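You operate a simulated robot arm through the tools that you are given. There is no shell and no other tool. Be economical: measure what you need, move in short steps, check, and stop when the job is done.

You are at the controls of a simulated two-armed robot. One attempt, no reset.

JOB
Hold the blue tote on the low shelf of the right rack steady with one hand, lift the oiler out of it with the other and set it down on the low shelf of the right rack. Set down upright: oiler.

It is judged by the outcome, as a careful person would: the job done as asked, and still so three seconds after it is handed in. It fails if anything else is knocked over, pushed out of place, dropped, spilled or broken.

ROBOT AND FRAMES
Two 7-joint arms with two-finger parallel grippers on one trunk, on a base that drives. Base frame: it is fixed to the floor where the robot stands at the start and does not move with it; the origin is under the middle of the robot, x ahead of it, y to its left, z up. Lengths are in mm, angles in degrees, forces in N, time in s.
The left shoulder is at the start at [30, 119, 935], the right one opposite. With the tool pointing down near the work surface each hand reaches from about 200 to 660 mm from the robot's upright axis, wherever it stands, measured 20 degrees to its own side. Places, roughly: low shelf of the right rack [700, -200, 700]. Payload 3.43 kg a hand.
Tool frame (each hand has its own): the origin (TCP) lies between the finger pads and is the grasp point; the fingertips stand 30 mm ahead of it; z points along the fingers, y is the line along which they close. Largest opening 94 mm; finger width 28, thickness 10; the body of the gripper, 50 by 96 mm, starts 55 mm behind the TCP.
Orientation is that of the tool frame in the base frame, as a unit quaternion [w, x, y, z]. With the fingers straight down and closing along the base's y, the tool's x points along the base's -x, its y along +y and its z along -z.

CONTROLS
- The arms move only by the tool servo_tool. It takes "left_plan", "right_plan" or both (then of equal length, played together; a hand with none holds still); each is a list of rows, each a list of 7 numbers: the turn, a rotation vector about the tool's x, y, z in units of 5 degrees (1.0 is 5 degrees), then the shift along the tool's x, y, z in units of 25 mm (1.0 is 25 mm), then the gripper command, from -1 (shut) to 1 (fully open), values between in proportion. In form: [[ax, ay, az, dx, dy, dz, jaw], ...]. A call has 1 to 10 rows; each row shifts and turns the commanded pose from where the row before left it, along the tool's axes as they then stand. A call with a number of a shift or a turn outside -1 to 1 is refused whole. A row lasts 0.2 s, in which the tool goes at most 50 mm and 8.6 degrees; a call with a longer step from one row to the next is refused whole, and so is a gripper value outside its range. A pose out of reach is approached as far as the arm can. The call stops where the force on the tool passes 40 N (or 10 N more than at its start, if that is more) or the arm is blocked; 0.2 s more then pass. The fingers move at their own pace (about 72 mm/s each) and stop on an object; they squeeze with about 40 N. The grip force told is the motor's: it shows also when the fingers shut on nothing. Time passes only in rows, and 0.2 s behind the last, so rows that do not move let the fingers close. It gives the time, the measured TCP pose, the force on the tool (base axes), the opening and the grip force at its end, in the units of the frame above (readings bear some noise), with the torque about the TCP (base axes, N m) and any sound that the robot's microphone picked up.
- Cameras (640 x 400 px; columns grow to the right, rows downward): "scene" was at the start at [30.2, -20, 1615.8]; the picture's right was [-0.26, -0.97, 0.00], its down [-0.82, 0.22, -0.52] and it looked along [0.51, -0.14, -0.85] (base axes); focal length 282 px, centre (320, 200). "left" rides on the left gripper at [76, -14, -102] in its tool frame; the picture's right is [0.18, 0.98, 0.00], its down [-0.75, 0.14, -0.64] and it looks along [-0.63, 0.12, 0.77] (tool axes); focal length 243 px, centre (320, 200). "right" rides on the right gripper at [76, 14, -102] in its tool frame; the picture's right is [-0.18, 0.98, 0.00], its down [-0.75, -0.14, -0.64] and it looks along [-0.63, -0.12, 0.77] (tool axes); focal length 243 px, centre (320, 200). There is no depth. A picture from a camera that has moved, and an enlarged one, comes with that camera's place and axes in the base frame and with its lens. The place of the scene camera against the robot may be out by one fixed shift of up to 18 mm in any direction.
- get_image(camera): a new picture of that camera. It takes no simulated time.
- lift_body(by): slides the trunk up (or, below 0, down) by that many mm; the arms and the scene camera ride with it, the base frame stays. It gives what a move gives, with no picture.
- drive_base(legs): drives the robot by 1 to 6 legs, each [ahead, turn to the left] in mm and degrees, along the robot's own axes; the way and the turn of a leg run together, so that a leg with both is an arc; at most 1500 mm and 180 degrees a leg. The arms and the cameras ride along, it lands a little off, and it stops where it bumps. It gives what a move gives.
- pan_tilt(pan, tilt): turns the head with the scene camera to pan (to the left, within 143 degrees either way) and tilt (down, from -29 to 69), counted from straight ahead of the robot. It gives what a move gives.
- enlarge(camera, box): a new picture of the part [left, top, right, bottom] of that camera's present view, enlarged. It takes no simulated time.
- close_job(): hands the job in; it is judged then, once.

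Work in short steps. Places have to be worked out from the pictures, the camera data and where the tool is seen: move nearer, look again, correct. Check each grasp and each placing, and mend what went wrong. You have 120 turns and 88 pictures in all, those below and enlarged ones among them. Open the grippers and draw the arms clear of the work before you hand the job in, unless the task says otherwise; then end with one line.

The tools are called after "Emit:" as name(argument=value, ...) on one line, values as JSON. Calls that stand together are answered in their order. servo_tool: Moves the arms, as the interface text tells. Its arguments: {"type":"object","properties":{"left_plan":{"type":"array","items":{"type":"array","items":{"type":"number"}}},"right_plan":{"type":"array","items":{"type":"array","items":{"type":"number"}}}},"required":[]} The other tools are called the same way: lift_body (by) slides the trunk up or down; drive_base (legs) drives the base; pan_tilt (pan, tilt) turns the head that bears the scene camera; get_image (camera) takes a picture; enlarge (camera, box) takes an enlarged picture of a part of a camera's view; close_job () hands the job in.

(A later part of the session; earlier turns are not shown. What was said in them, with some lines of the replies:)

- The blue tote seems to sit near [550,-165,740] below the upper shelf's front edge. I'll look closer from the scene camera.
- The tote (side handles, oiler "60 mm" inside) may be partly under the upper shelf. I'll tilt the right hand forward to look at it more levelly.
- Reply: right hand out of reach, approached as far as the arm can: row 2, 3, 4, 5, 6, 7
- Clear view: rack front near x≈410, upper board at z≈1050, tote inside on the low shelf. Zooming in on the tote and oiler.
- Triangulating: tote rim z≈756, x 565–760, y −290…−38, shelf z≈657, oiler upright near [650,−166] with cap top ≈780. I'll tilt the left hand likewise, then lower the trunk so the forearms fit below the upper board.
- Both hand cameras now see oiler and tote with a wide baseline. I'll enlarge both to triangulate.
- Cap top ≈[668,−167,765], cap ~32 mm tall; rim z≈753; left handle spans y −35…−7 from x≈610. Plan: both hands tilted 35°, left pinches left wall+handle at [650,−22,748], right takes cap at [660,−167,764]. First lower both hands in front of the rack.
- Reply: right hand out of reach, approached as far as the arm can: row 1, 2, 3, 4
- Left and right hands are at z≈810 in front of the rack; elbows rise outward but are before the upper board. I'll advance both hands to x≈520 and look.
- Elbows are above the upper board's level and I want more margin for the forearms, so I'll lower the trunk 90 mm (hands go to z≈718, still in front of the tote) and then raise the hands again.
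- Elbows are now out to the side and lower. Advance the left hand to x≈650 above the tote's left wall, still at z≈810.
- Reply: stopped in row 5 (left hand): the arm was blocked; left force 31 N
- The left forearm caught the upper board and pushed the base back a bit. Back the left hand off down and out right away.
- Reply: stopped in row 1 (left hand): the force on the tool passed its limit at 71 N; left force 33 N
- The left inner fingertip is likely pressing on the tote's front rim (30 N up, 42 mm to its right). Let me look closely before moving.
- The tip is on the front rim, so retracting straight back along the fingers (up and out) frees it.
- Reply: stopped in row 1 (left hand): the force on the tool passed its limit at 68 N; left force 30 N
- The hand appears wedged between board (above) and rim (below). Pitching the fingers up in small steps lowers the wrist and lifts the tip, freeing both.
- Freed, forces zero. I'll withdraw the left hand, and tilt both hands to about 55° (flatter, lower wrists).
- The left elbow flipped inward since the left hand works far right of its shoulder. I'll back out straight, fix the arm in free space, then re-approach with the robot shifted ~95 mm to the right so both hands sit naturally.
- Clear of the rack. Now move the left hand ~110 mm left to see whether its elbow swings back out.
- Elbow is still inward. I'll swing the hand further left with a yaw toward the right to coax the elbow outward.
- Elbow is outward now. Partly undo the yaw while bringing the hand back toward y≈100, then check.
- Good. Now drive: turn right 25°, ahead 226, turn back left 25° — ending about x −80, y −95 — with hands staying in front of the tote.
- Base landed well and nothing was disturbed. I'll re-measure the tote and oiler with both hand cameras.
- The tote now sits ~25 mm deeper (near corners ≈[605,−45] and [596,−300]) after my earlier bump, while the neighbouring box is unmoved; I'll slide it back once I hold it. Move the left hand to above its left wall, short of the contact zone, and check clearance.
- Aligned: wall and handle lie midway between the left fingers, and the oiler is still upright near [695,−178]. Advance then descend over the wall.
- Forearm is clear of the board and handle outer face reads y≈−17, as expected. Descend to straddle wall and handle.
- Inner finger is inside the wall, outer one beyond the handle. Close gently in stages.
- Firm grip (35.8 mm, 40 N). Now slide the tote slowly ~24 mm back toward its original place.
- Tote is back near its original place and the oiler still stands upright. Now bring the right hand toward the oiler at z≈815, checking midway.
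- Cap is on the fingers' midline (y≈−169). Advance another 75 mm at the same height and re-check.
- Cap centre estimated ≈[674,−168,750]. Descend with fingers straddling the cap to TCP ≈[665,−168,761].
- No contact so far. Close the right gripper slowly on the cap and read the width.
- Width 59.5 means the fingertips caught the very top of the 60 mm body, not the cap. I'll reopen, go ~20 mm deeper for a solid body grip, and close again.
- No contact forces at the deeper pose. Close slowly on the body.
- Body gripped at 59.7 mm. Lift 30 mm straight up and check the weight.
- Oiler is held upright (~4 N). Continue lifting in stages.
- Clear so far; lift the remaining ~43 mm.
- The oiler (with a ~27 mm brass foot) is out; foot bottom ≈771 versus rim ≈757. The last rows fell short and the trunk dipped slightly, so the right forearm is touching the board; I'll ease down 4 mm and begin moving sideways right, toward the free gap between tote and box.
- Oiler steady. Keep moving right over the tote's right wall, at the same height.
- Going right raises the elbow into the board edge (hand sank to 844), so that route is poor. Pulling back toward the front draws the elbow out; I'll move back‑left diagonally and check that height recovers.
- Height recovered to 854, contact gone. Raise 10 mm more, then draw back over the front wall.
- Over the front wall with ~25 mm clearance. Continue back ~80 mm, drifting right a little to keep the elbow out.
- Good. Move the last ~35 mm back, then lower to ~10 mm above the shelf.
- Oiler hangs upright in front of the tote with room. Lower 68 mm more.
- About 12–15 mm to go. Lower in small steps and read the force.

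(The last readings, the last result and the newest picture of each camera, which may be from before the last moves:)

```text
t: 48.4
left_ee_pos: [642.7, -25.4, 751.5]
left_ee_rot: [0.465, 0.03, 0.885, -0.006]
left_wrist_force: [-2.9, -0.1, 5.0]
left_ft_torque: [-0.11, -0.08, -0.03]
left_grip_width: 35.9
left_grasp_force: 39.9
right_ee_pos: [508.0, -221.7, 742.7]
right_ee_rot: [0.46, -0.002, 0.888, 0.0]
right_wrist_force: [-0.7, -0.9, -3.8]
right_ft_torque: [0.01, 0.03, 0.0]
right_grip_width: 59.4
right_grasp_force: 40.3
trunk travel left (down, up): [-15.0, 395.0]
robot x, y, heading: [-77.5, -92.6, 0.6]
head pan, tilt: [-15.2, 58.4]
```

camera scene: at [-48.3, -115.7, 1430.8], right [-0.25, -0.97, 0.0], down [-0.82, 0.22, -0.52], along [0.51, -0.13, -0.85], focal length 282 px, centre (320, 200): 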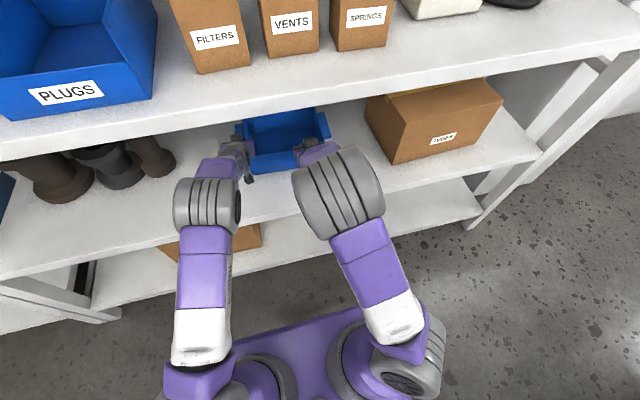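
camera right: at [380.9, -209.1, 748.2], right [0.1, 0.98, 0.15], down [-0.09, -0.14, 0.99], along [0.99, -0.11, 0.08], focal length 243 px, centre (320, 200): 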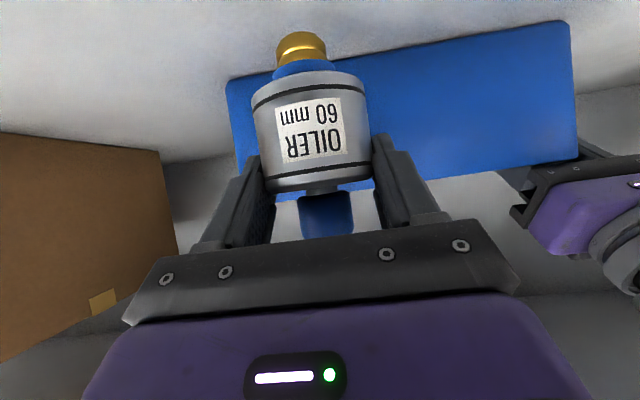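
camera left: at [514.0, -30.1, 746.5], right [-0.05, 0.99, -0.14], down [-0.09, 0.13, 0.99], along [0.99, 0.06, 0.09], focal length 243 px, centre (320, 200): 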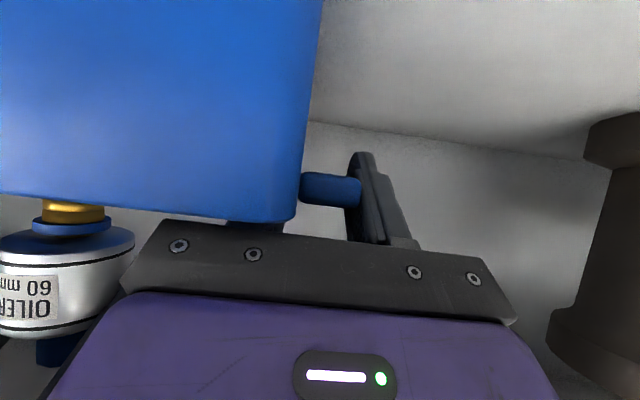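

Still fully hanging (−3.8 N). Go down in ~1.5 mm steps.

Emit:
servo_tool(right_plan=[[0, 0, 0, 0.05, 0, 0.035, -1], [0, 0, 0, 0.05, 0, 0.035, -1], [0, 0, 0, 0, 0, 0, -1]])

```text
t: 49.2
left_ee_pos: [644.8, -24.1, 750.2]
left_ee_rot: [0.465, 0.03, 0.885, -0.006]
left_wrist_force: [-3.6, -1.1, 4.3]
left_ft_torque: [-0.13, -0.05, 0.0]
left_grip_width: 36.2
left_grasp_force: 40.1
right_ee_pos: [508.6, -221.5, 739.6]
right_ee_rot: [0.461, -0.002, 0.887, 0.0]
right_wrist_force: [-0.4, -0.2, -3.6]
right_ft_torque: [0.0, 0.02, 0.01]
right_grip_width: 59.4
right_grasp_force: 40.6
trunk travel left (down, up): [-15.0, 395.0]
robot x, y, heading: [-78.8, -95.9, 0.3]
head pan, tilt: [-15.2, 58.4]
```

Emit:
servo_tool(right_plan=[[0, 0, 0, 0.05, 0, 0.035, -1], [0, 0, 0, 0.05, 0, 0.035, -1], [0, 0, 0, 0, 0, 0, -1]])

Emit:
enlarge(camera="right", box=[220, 10, 420, 135])

```text
t: 50.0
left_ee_pos: [643.6, -24.6, 751.3]
left_ee_rot: [0.464, 0.03, 0.885, -0.007]
left_wrist_force: [0.1, -0.7, 3.8]
left_ft_torque: [-0.16, 0.02, 0.04]
left_grip_width: 36.3
left_grasp_force: 40.2
right_ee_pos: [509.2, -220.8, 737.3]
right_ee_rot: [0.461, -0.002, 0.887, 0.001]
right_wrist_force: [-0.5, -1.0, -1.0]
right_ft_torque: [-0.01, 0.04, 0.01]
right_grip_width: 59.5
right_grasp_force: 40.2
trunk travel left (down, up): [-15.0, 395.0]
robot x, y, heading: [-80.8, -96.1, 0.5]
head pan, tilt: [-15.2, 58.4]
```

```text
3.20 times, centred on (320, 72) of right
camera zoom: at [382.2, -208.4, 733.0], right [0.1, 0.98, 0.15], down [-0.09, -0.14, 0.99], along [0.99, -0.11, 0.08], focal length 776 px, centre (320, 608)
```

zoom: 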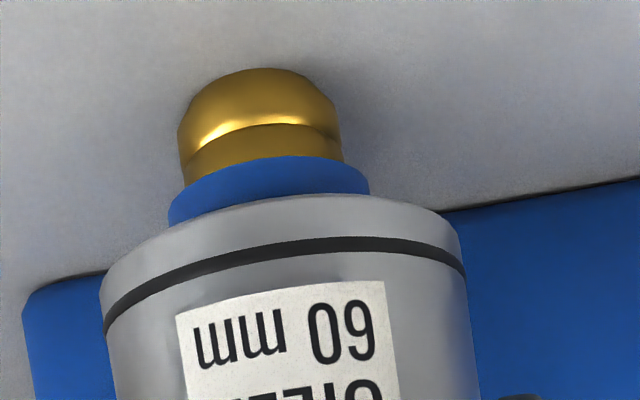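

The foot has touched (load −3.7→−1.0 N). Settle another 0.7 mm, then open the fingers gently.

Emit:
servo_tool(right_plan=[[0, 0, 0, 0.022, 0, 0.016, -1], [0, 0, 0, 0, 0, 0, -1]])

```text
t: 50.6
left_ee_pos: [643.0, -23.4, 751.5]
left_ee_rot: [0.465, 0.029, 0.885, -0.006]
left_wrist_force: [3.3, -0.8, 1.3]
left_ft_torque: [-0.1, -0.16, 0.09]
left_grip_width: 35.8
left_grasp_force: 39.8
right_ee_pos: [508.5, -222.1, 735.7]
right_ee_rot: [0.462, -0.003, 0.887, 0.001]
right_wrist_force: [-2.4, 0.6, 6.0]
right_ft_torque: [0.03, 0.09, 0.0]
right_grip_width: 59.4
right_grasp_force: 40.4
trunk travel left (down, up): [-15.0, 395.0]
robot x, y, heading: [-81.5, -97.2, 0.6]
head pan, tilt: [-15.2, 58.4]
```

Fully supported (+6 N). Open slowly.

Emit:
servo_tool(right_plan=[[0, 0, 0, -0.01, 0, -0.007, 0.2], [0, 0, 0, 0, 0, 0, 0.3], [0, 0, 0, 0, 0, 0, 0.4], [0, 0, 0, 0, 0, 0, 0.55], [0, 0, 0, 0, 0, 0, 0.75], [0, 0, 0, 0, 0, 0, 0.75]])

Emit:
get_image(camera="right")

```text
t: 52.0
left_ee_pos: [643.8, -23.9, 751.1]
left_ee_rot: [0.465, 0.03, 0.885, -0.007]
left_wrist_force: [-2.8, -0.5, 3.8]
left_ft_torque: [-0.1, 0.0, -0.04]
left_grip_width: 36.2
left_grasp_force: 40.2
right_ee_pos: [508.9, -221.7, 735.8]
right_ee_rot: [0.462, -0.001, 0.887, 0.0]
right_wrist_force: [-0.1, -0.1, -0.1]
right_ft_torque: [0.02, -0.03, 0.01]
right_grip_width: 82.4
right_grasp_force: 0.1
trunk travel left (down, up): [-15.0, 395.0]
robot x, y, heading: [-74.5, -101.5, 0.6]
head pan, tilt: [-15.2, 58.4]
```

```text
16 pictures are left
camera right: at [382.0, -208.3, 732.8], right [0.1, 0.98, 0.15], down [-0.09, -0.14, 0.99], along [0.99, -0.11, 0.08], focal length 243 px, centre (320, 200)
```

right: 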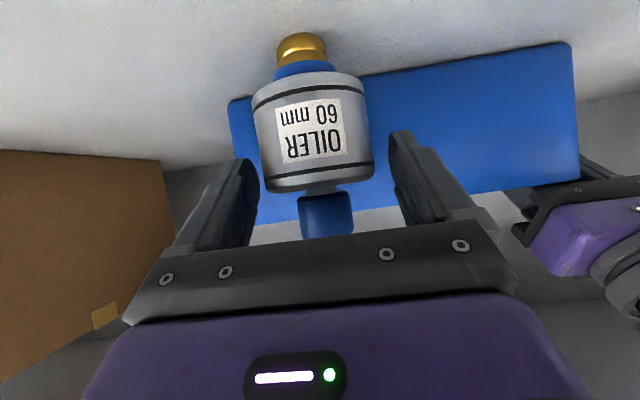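

Oiler stands by itself. Retract the right hand straight back along its fingers.

Emit:
servo_tool(right_plan=[[0, 0, 0, 0, 0, -0.4, 0.75], [0, 0, 0, 0, 0, -0.6, 0.75], [0, 0, 0, 0, 0, -0.8, 0.75], [0, 0, 0, 0, 0, -0.8, 0.75], [0, 0, 0, 0, 0, -0.8, 0.75]])

Emit:
get_image(camera="right")

Emit:
get_image(camera="scene")

```text
t: 53.2
left_ee_pos: [643.9, -24.6, 749.9]
left_ee_rot: [0.465, 0.03, 0.885, -0.007]
left_wrist_force: [-2.6, 0.3, 4.3]
left_ft_torque: [-0.06, 0.01, 0.15]
left_grip_width: 36.0
left_grasp_force: 40.2
right_ee_pos: [439.8, -221.6, 784.3]
right_ee_rot: [0.461, -0.002, 0.888, 0.0]
right_wrist_force: [0.3, -0.3, 0.4]
right_ft_torque: [-0.02, -0.01, 0.03]
right_grip_width: 82.0
right_grasp_force: 0.1
trunk travel left (down, up): [-15.0, 395.0]
robot x, y, heading: [-76.9, -96.3, 0.6]
head pan, tilt: [-15.2, 58.4]
```

```text
15 pictures are left
camera right: at [313.1, -208.6, 780.2], right [0.1, 0.98, 0.15], down [-0.09, -0.14, 0.99], along [0.99, -0.11, 0.08], focal length 243 px, centre (320, 200)
```

right: 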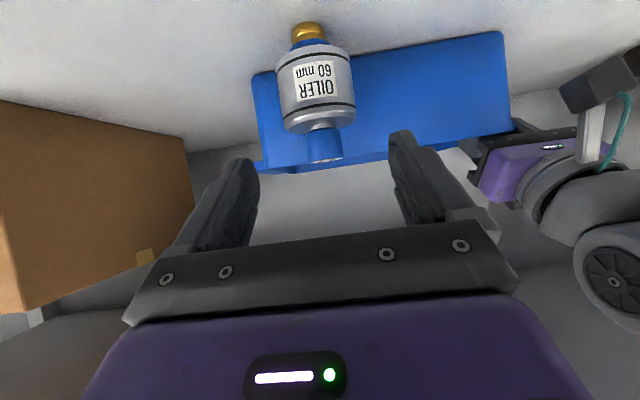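

```text
14 pictures are left
camera scene: at [-48.3, -115.7, 1430.8], right [-0.25, -0.97, 0.0], down [-0.82, 0.22, -0.52], along [0.51, -0.13, -0.85], focal length 282 px, centre (320, 200)
```

scene: 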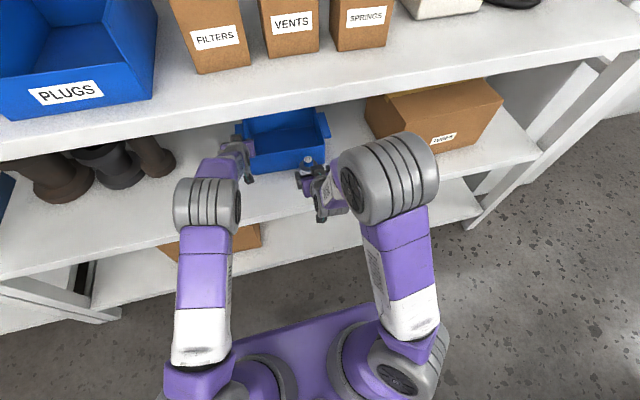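

Oiler upright and alone. Now open the left hand gradually to release the tote.

Emit:
servo_tool(left_plan=[[0, 0, 0, 0, 0, 0, -0.2], [0, 0, 0, 0, 0, 0, 0.1], [0, 0, 0, 0, 0, 0, 0.5], [0, 0, 0, 0, 0, 0, 0.9], [0, 0, 0, 0, 0, 0, 0.9]])

Emit:
get_image(camera="left")

```text
t: 54.4
left_ee_pos: [644.6, -24.2, 750.8]
left_ee_rot: [0.464, 0.03, 0.885, -0.007]
left_wrist_force: [0.8, 0.5, -0.7]
left_ft_torque: [-0.01, -0.01, 0.02]
left_grip_width: 89.4
left_grasp_force: 0.0
right_ee_pos: [441.0, -221.6, 783.4]
right_ee_rot: [0.461, -0.002, 0.887, 0.0]
right_wrist_force: [0.5, 0.6, 0.3]
right_ft_torque: [0.0, -0.01, -0.04]
right_grip_width: 82.3
right_grasp_force: 0.1
trunk travel left (down, up): [-15.0, 395.0]
robot x, y, heading: [-83.0, -96.4, 0.7]
head pan, tilt: [-15.2, 58.4]
```

```text
13 pictures are left
camera left: at [514.2, -30.1, 746.1], right [-0.05, 0.99, -0.14], down [-0.09, 0.13, 0.99], along [0.99, 0.06, 0.09], focal length 243 px, centre (320, 200)
```

left: 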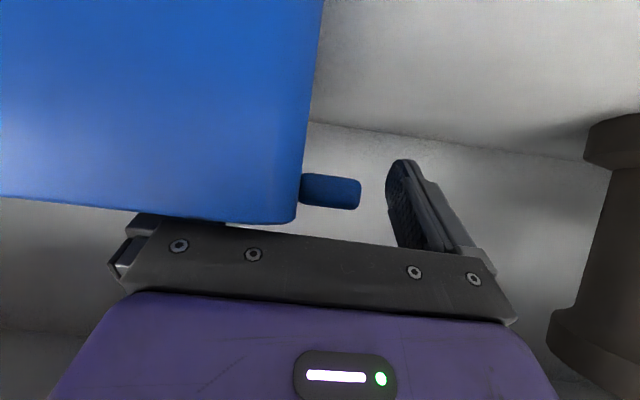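

Released with no residual force. Raise the left hand straight up 62 mm, clear of the rim.

Emit:
servo_tool(left_plan=[[0, 0, 0, -0.51, 0, -0.356, 0.9], [0, 0, 0, -0.51, 0, -0.356, 0.9], [0, 0, 0, -0.51, 0, -0.356, 0.9], [0, 0, 0, -0.51, 0, -0.356, 0.9]])

Emit:
get_image(camera="left")

```text
t: 55.4
left_ee_pos: [642.4, -24.1, 812.4]
left_ee_rot: [0.464, 0.03, 0.885, -0.007]
left_wrist_force: [0.1, -0.1, -0.1]
left_ft_torque: [-0.03, 0.01, -0.03]
left_grip_width: 89.4
left_grasp_force: 0.1
right_ee_pos: [440.1, -222.7, 782.8]
right_ee_rot: [0.461, -0.002, 0.887, 0.0]
right_wrist_force: [0.5, 0.3, -0.3]
right_ft_torque: [0.03, 0.01, 0.01]
right_grip_width: 82.2
right_grasp_force: 0.2
trunk travel left (down, up): [-15.0, 395.0]
robot x, y, heading: [-78.2, -96.7, 0.4]
head pan, tilt: [-15.2, 58.4]
```

```text
12 pictures are left
camera left: at [512.7, -30.4, 808.4], right [-0.05, 0.99, -0.14], down [-0.09, 0.13, 0.99], along [0.99, 0.06, 0.08], focal length 243 px, centre (320, 200)
```

left: 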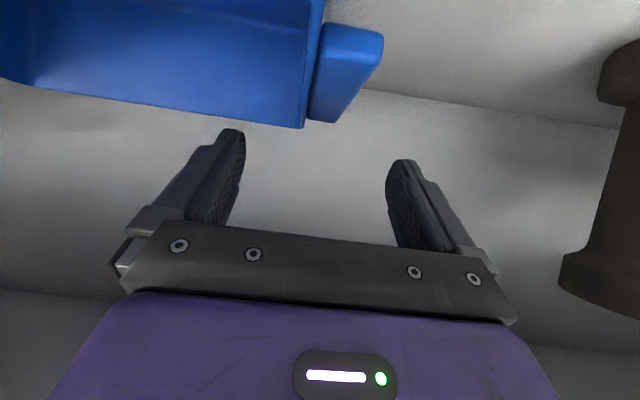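

Clear. Back the base straight out 250 mm so both hands leave the rack.

Emit:
drive_base(legs=[[-250, 0]])

Emit:
get_image(camera="scene")

Emit:
get_image(camera="right")

```text
t: 57.3
left_ee_pos: [392.0, -26.9, 814.1]
left_ee_rot: [0.464, 0.029, 0.885, -0.006]
left_wrist_force: [-0.1, -0.6, 0.3]
left_ft_torque: [0.04, 0.02, 0.04]
left_grip_width: 88.9
left_grasp_force: 0.1
right_ee_pos: [190.1, -224.8, 783.5]
right_ee_rot: [0.461, -0.002, 0.887, 0.001]
right_wrist_force: [-0.5, 0.2, -0.3]
right_ft_torque: [0.02, -0.01, 0.03]
right_grip_width: 82.5
right_grasp_force: 0.0
trunk travel left (down, up): [-15.0, 395.0]
robot x, y, heading: [-328.2, -95.0, 0.6]
head pan, tilt: [-15.2, 58.4]
```

```text
11 pictures are left
camera scene: at [-298.7, -117.6, 1430.8], right [-0.25, -0.97, 0.0], down [-0.82, 0.22, -0.52], along [0.51, -0.13, -0.85], focal length 282 px, centre (320, 200)
```

scene: 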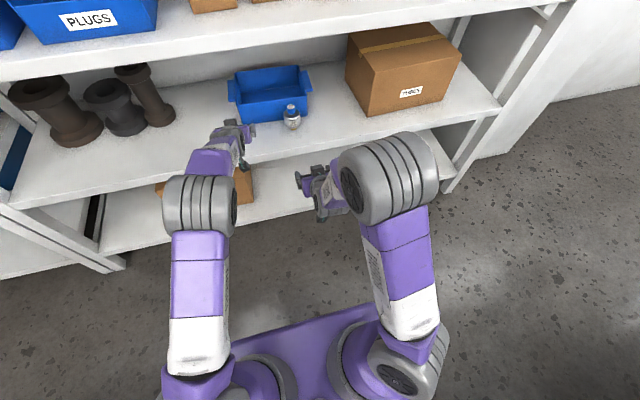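

```text
10 pictures are left
camera right: at [62.9, -211.0, 780.0], right [0.1, 0.98, 0.15], down [-0.09, -0.14, 0.99], along [0.99, -0.12, 0.08], focal length 243 px, centre (320, 200)
```

right: 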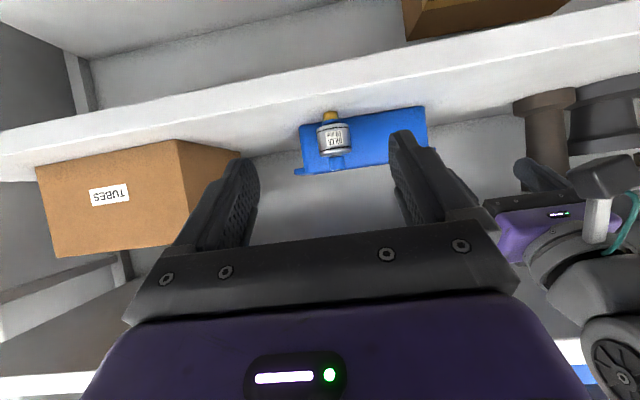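

Oiler stands upright on the low shelf, tote in place. One more short back-off so the left hand is fully out, and a final zoomed check.

Emit:
drive_base(legs=[[-80, 0]])

Emit:
enlarge(camera="scene", box=[140, 0, 460, 200])

```text
t: 58.3
left_ee_pos: [312.7, -28.2, 811.5]
left_ee_rot: [0.465, 0.031, 0.885, -0.007]
left_wrist_force: [-0.1, -0.1, 0.0]
left_ft_torque: [0.02, -0.01, 0.01]
left_grip_width: 89.2
left_grasp_force: 0.1
right_ee_pos: [111.2, -224.8, 783.8]
right_ee_rot: [0.461, -0.001, 0.888, 0.0]
right_wrist_force: [-0.4, -0.1, -0.2]
right_ft_torque: [0.03, 0.05, -0.03]
right_grip_width: 82.4
right_grasp_force: 0.0
trunk travel left (down, up): [-15.0, 395.0]
robot x, y, heading: [-405.9, -95.9, 0.3]
head pan, tilt: [-15.2, 58.4]
```

```text
2.00 times, centred on (300, 100) of scene
camera zoom: at [-377.8, -118.2, 1430.8], right [-0.26, -0.97, 0.0], down [-0.82, 0.22, -0.52], along [0.51, -0.13, -0.85], focal length 564 px, centre (360, 400)
```

zoom: 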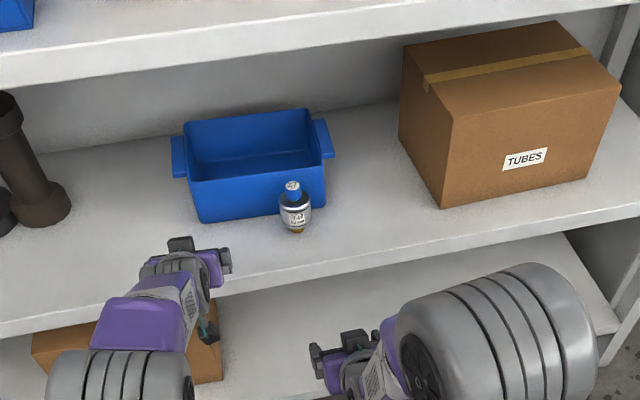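

The oiler is standing upright on the low shelf in front of the tote. Both hands are open and clear of the rack, so I'm handing the job in.

Emit:
close_job()

```text
The job is handed in.
```

The oiler is standing upright on the low shelf of the right rack, just in front of the blue tote. The left hand held the tote for the whole lift. On my first approach I bumped the tote about 25 mm back; I slid it back to within a few mm of where it was, and saw nothing else moved or knocked over.
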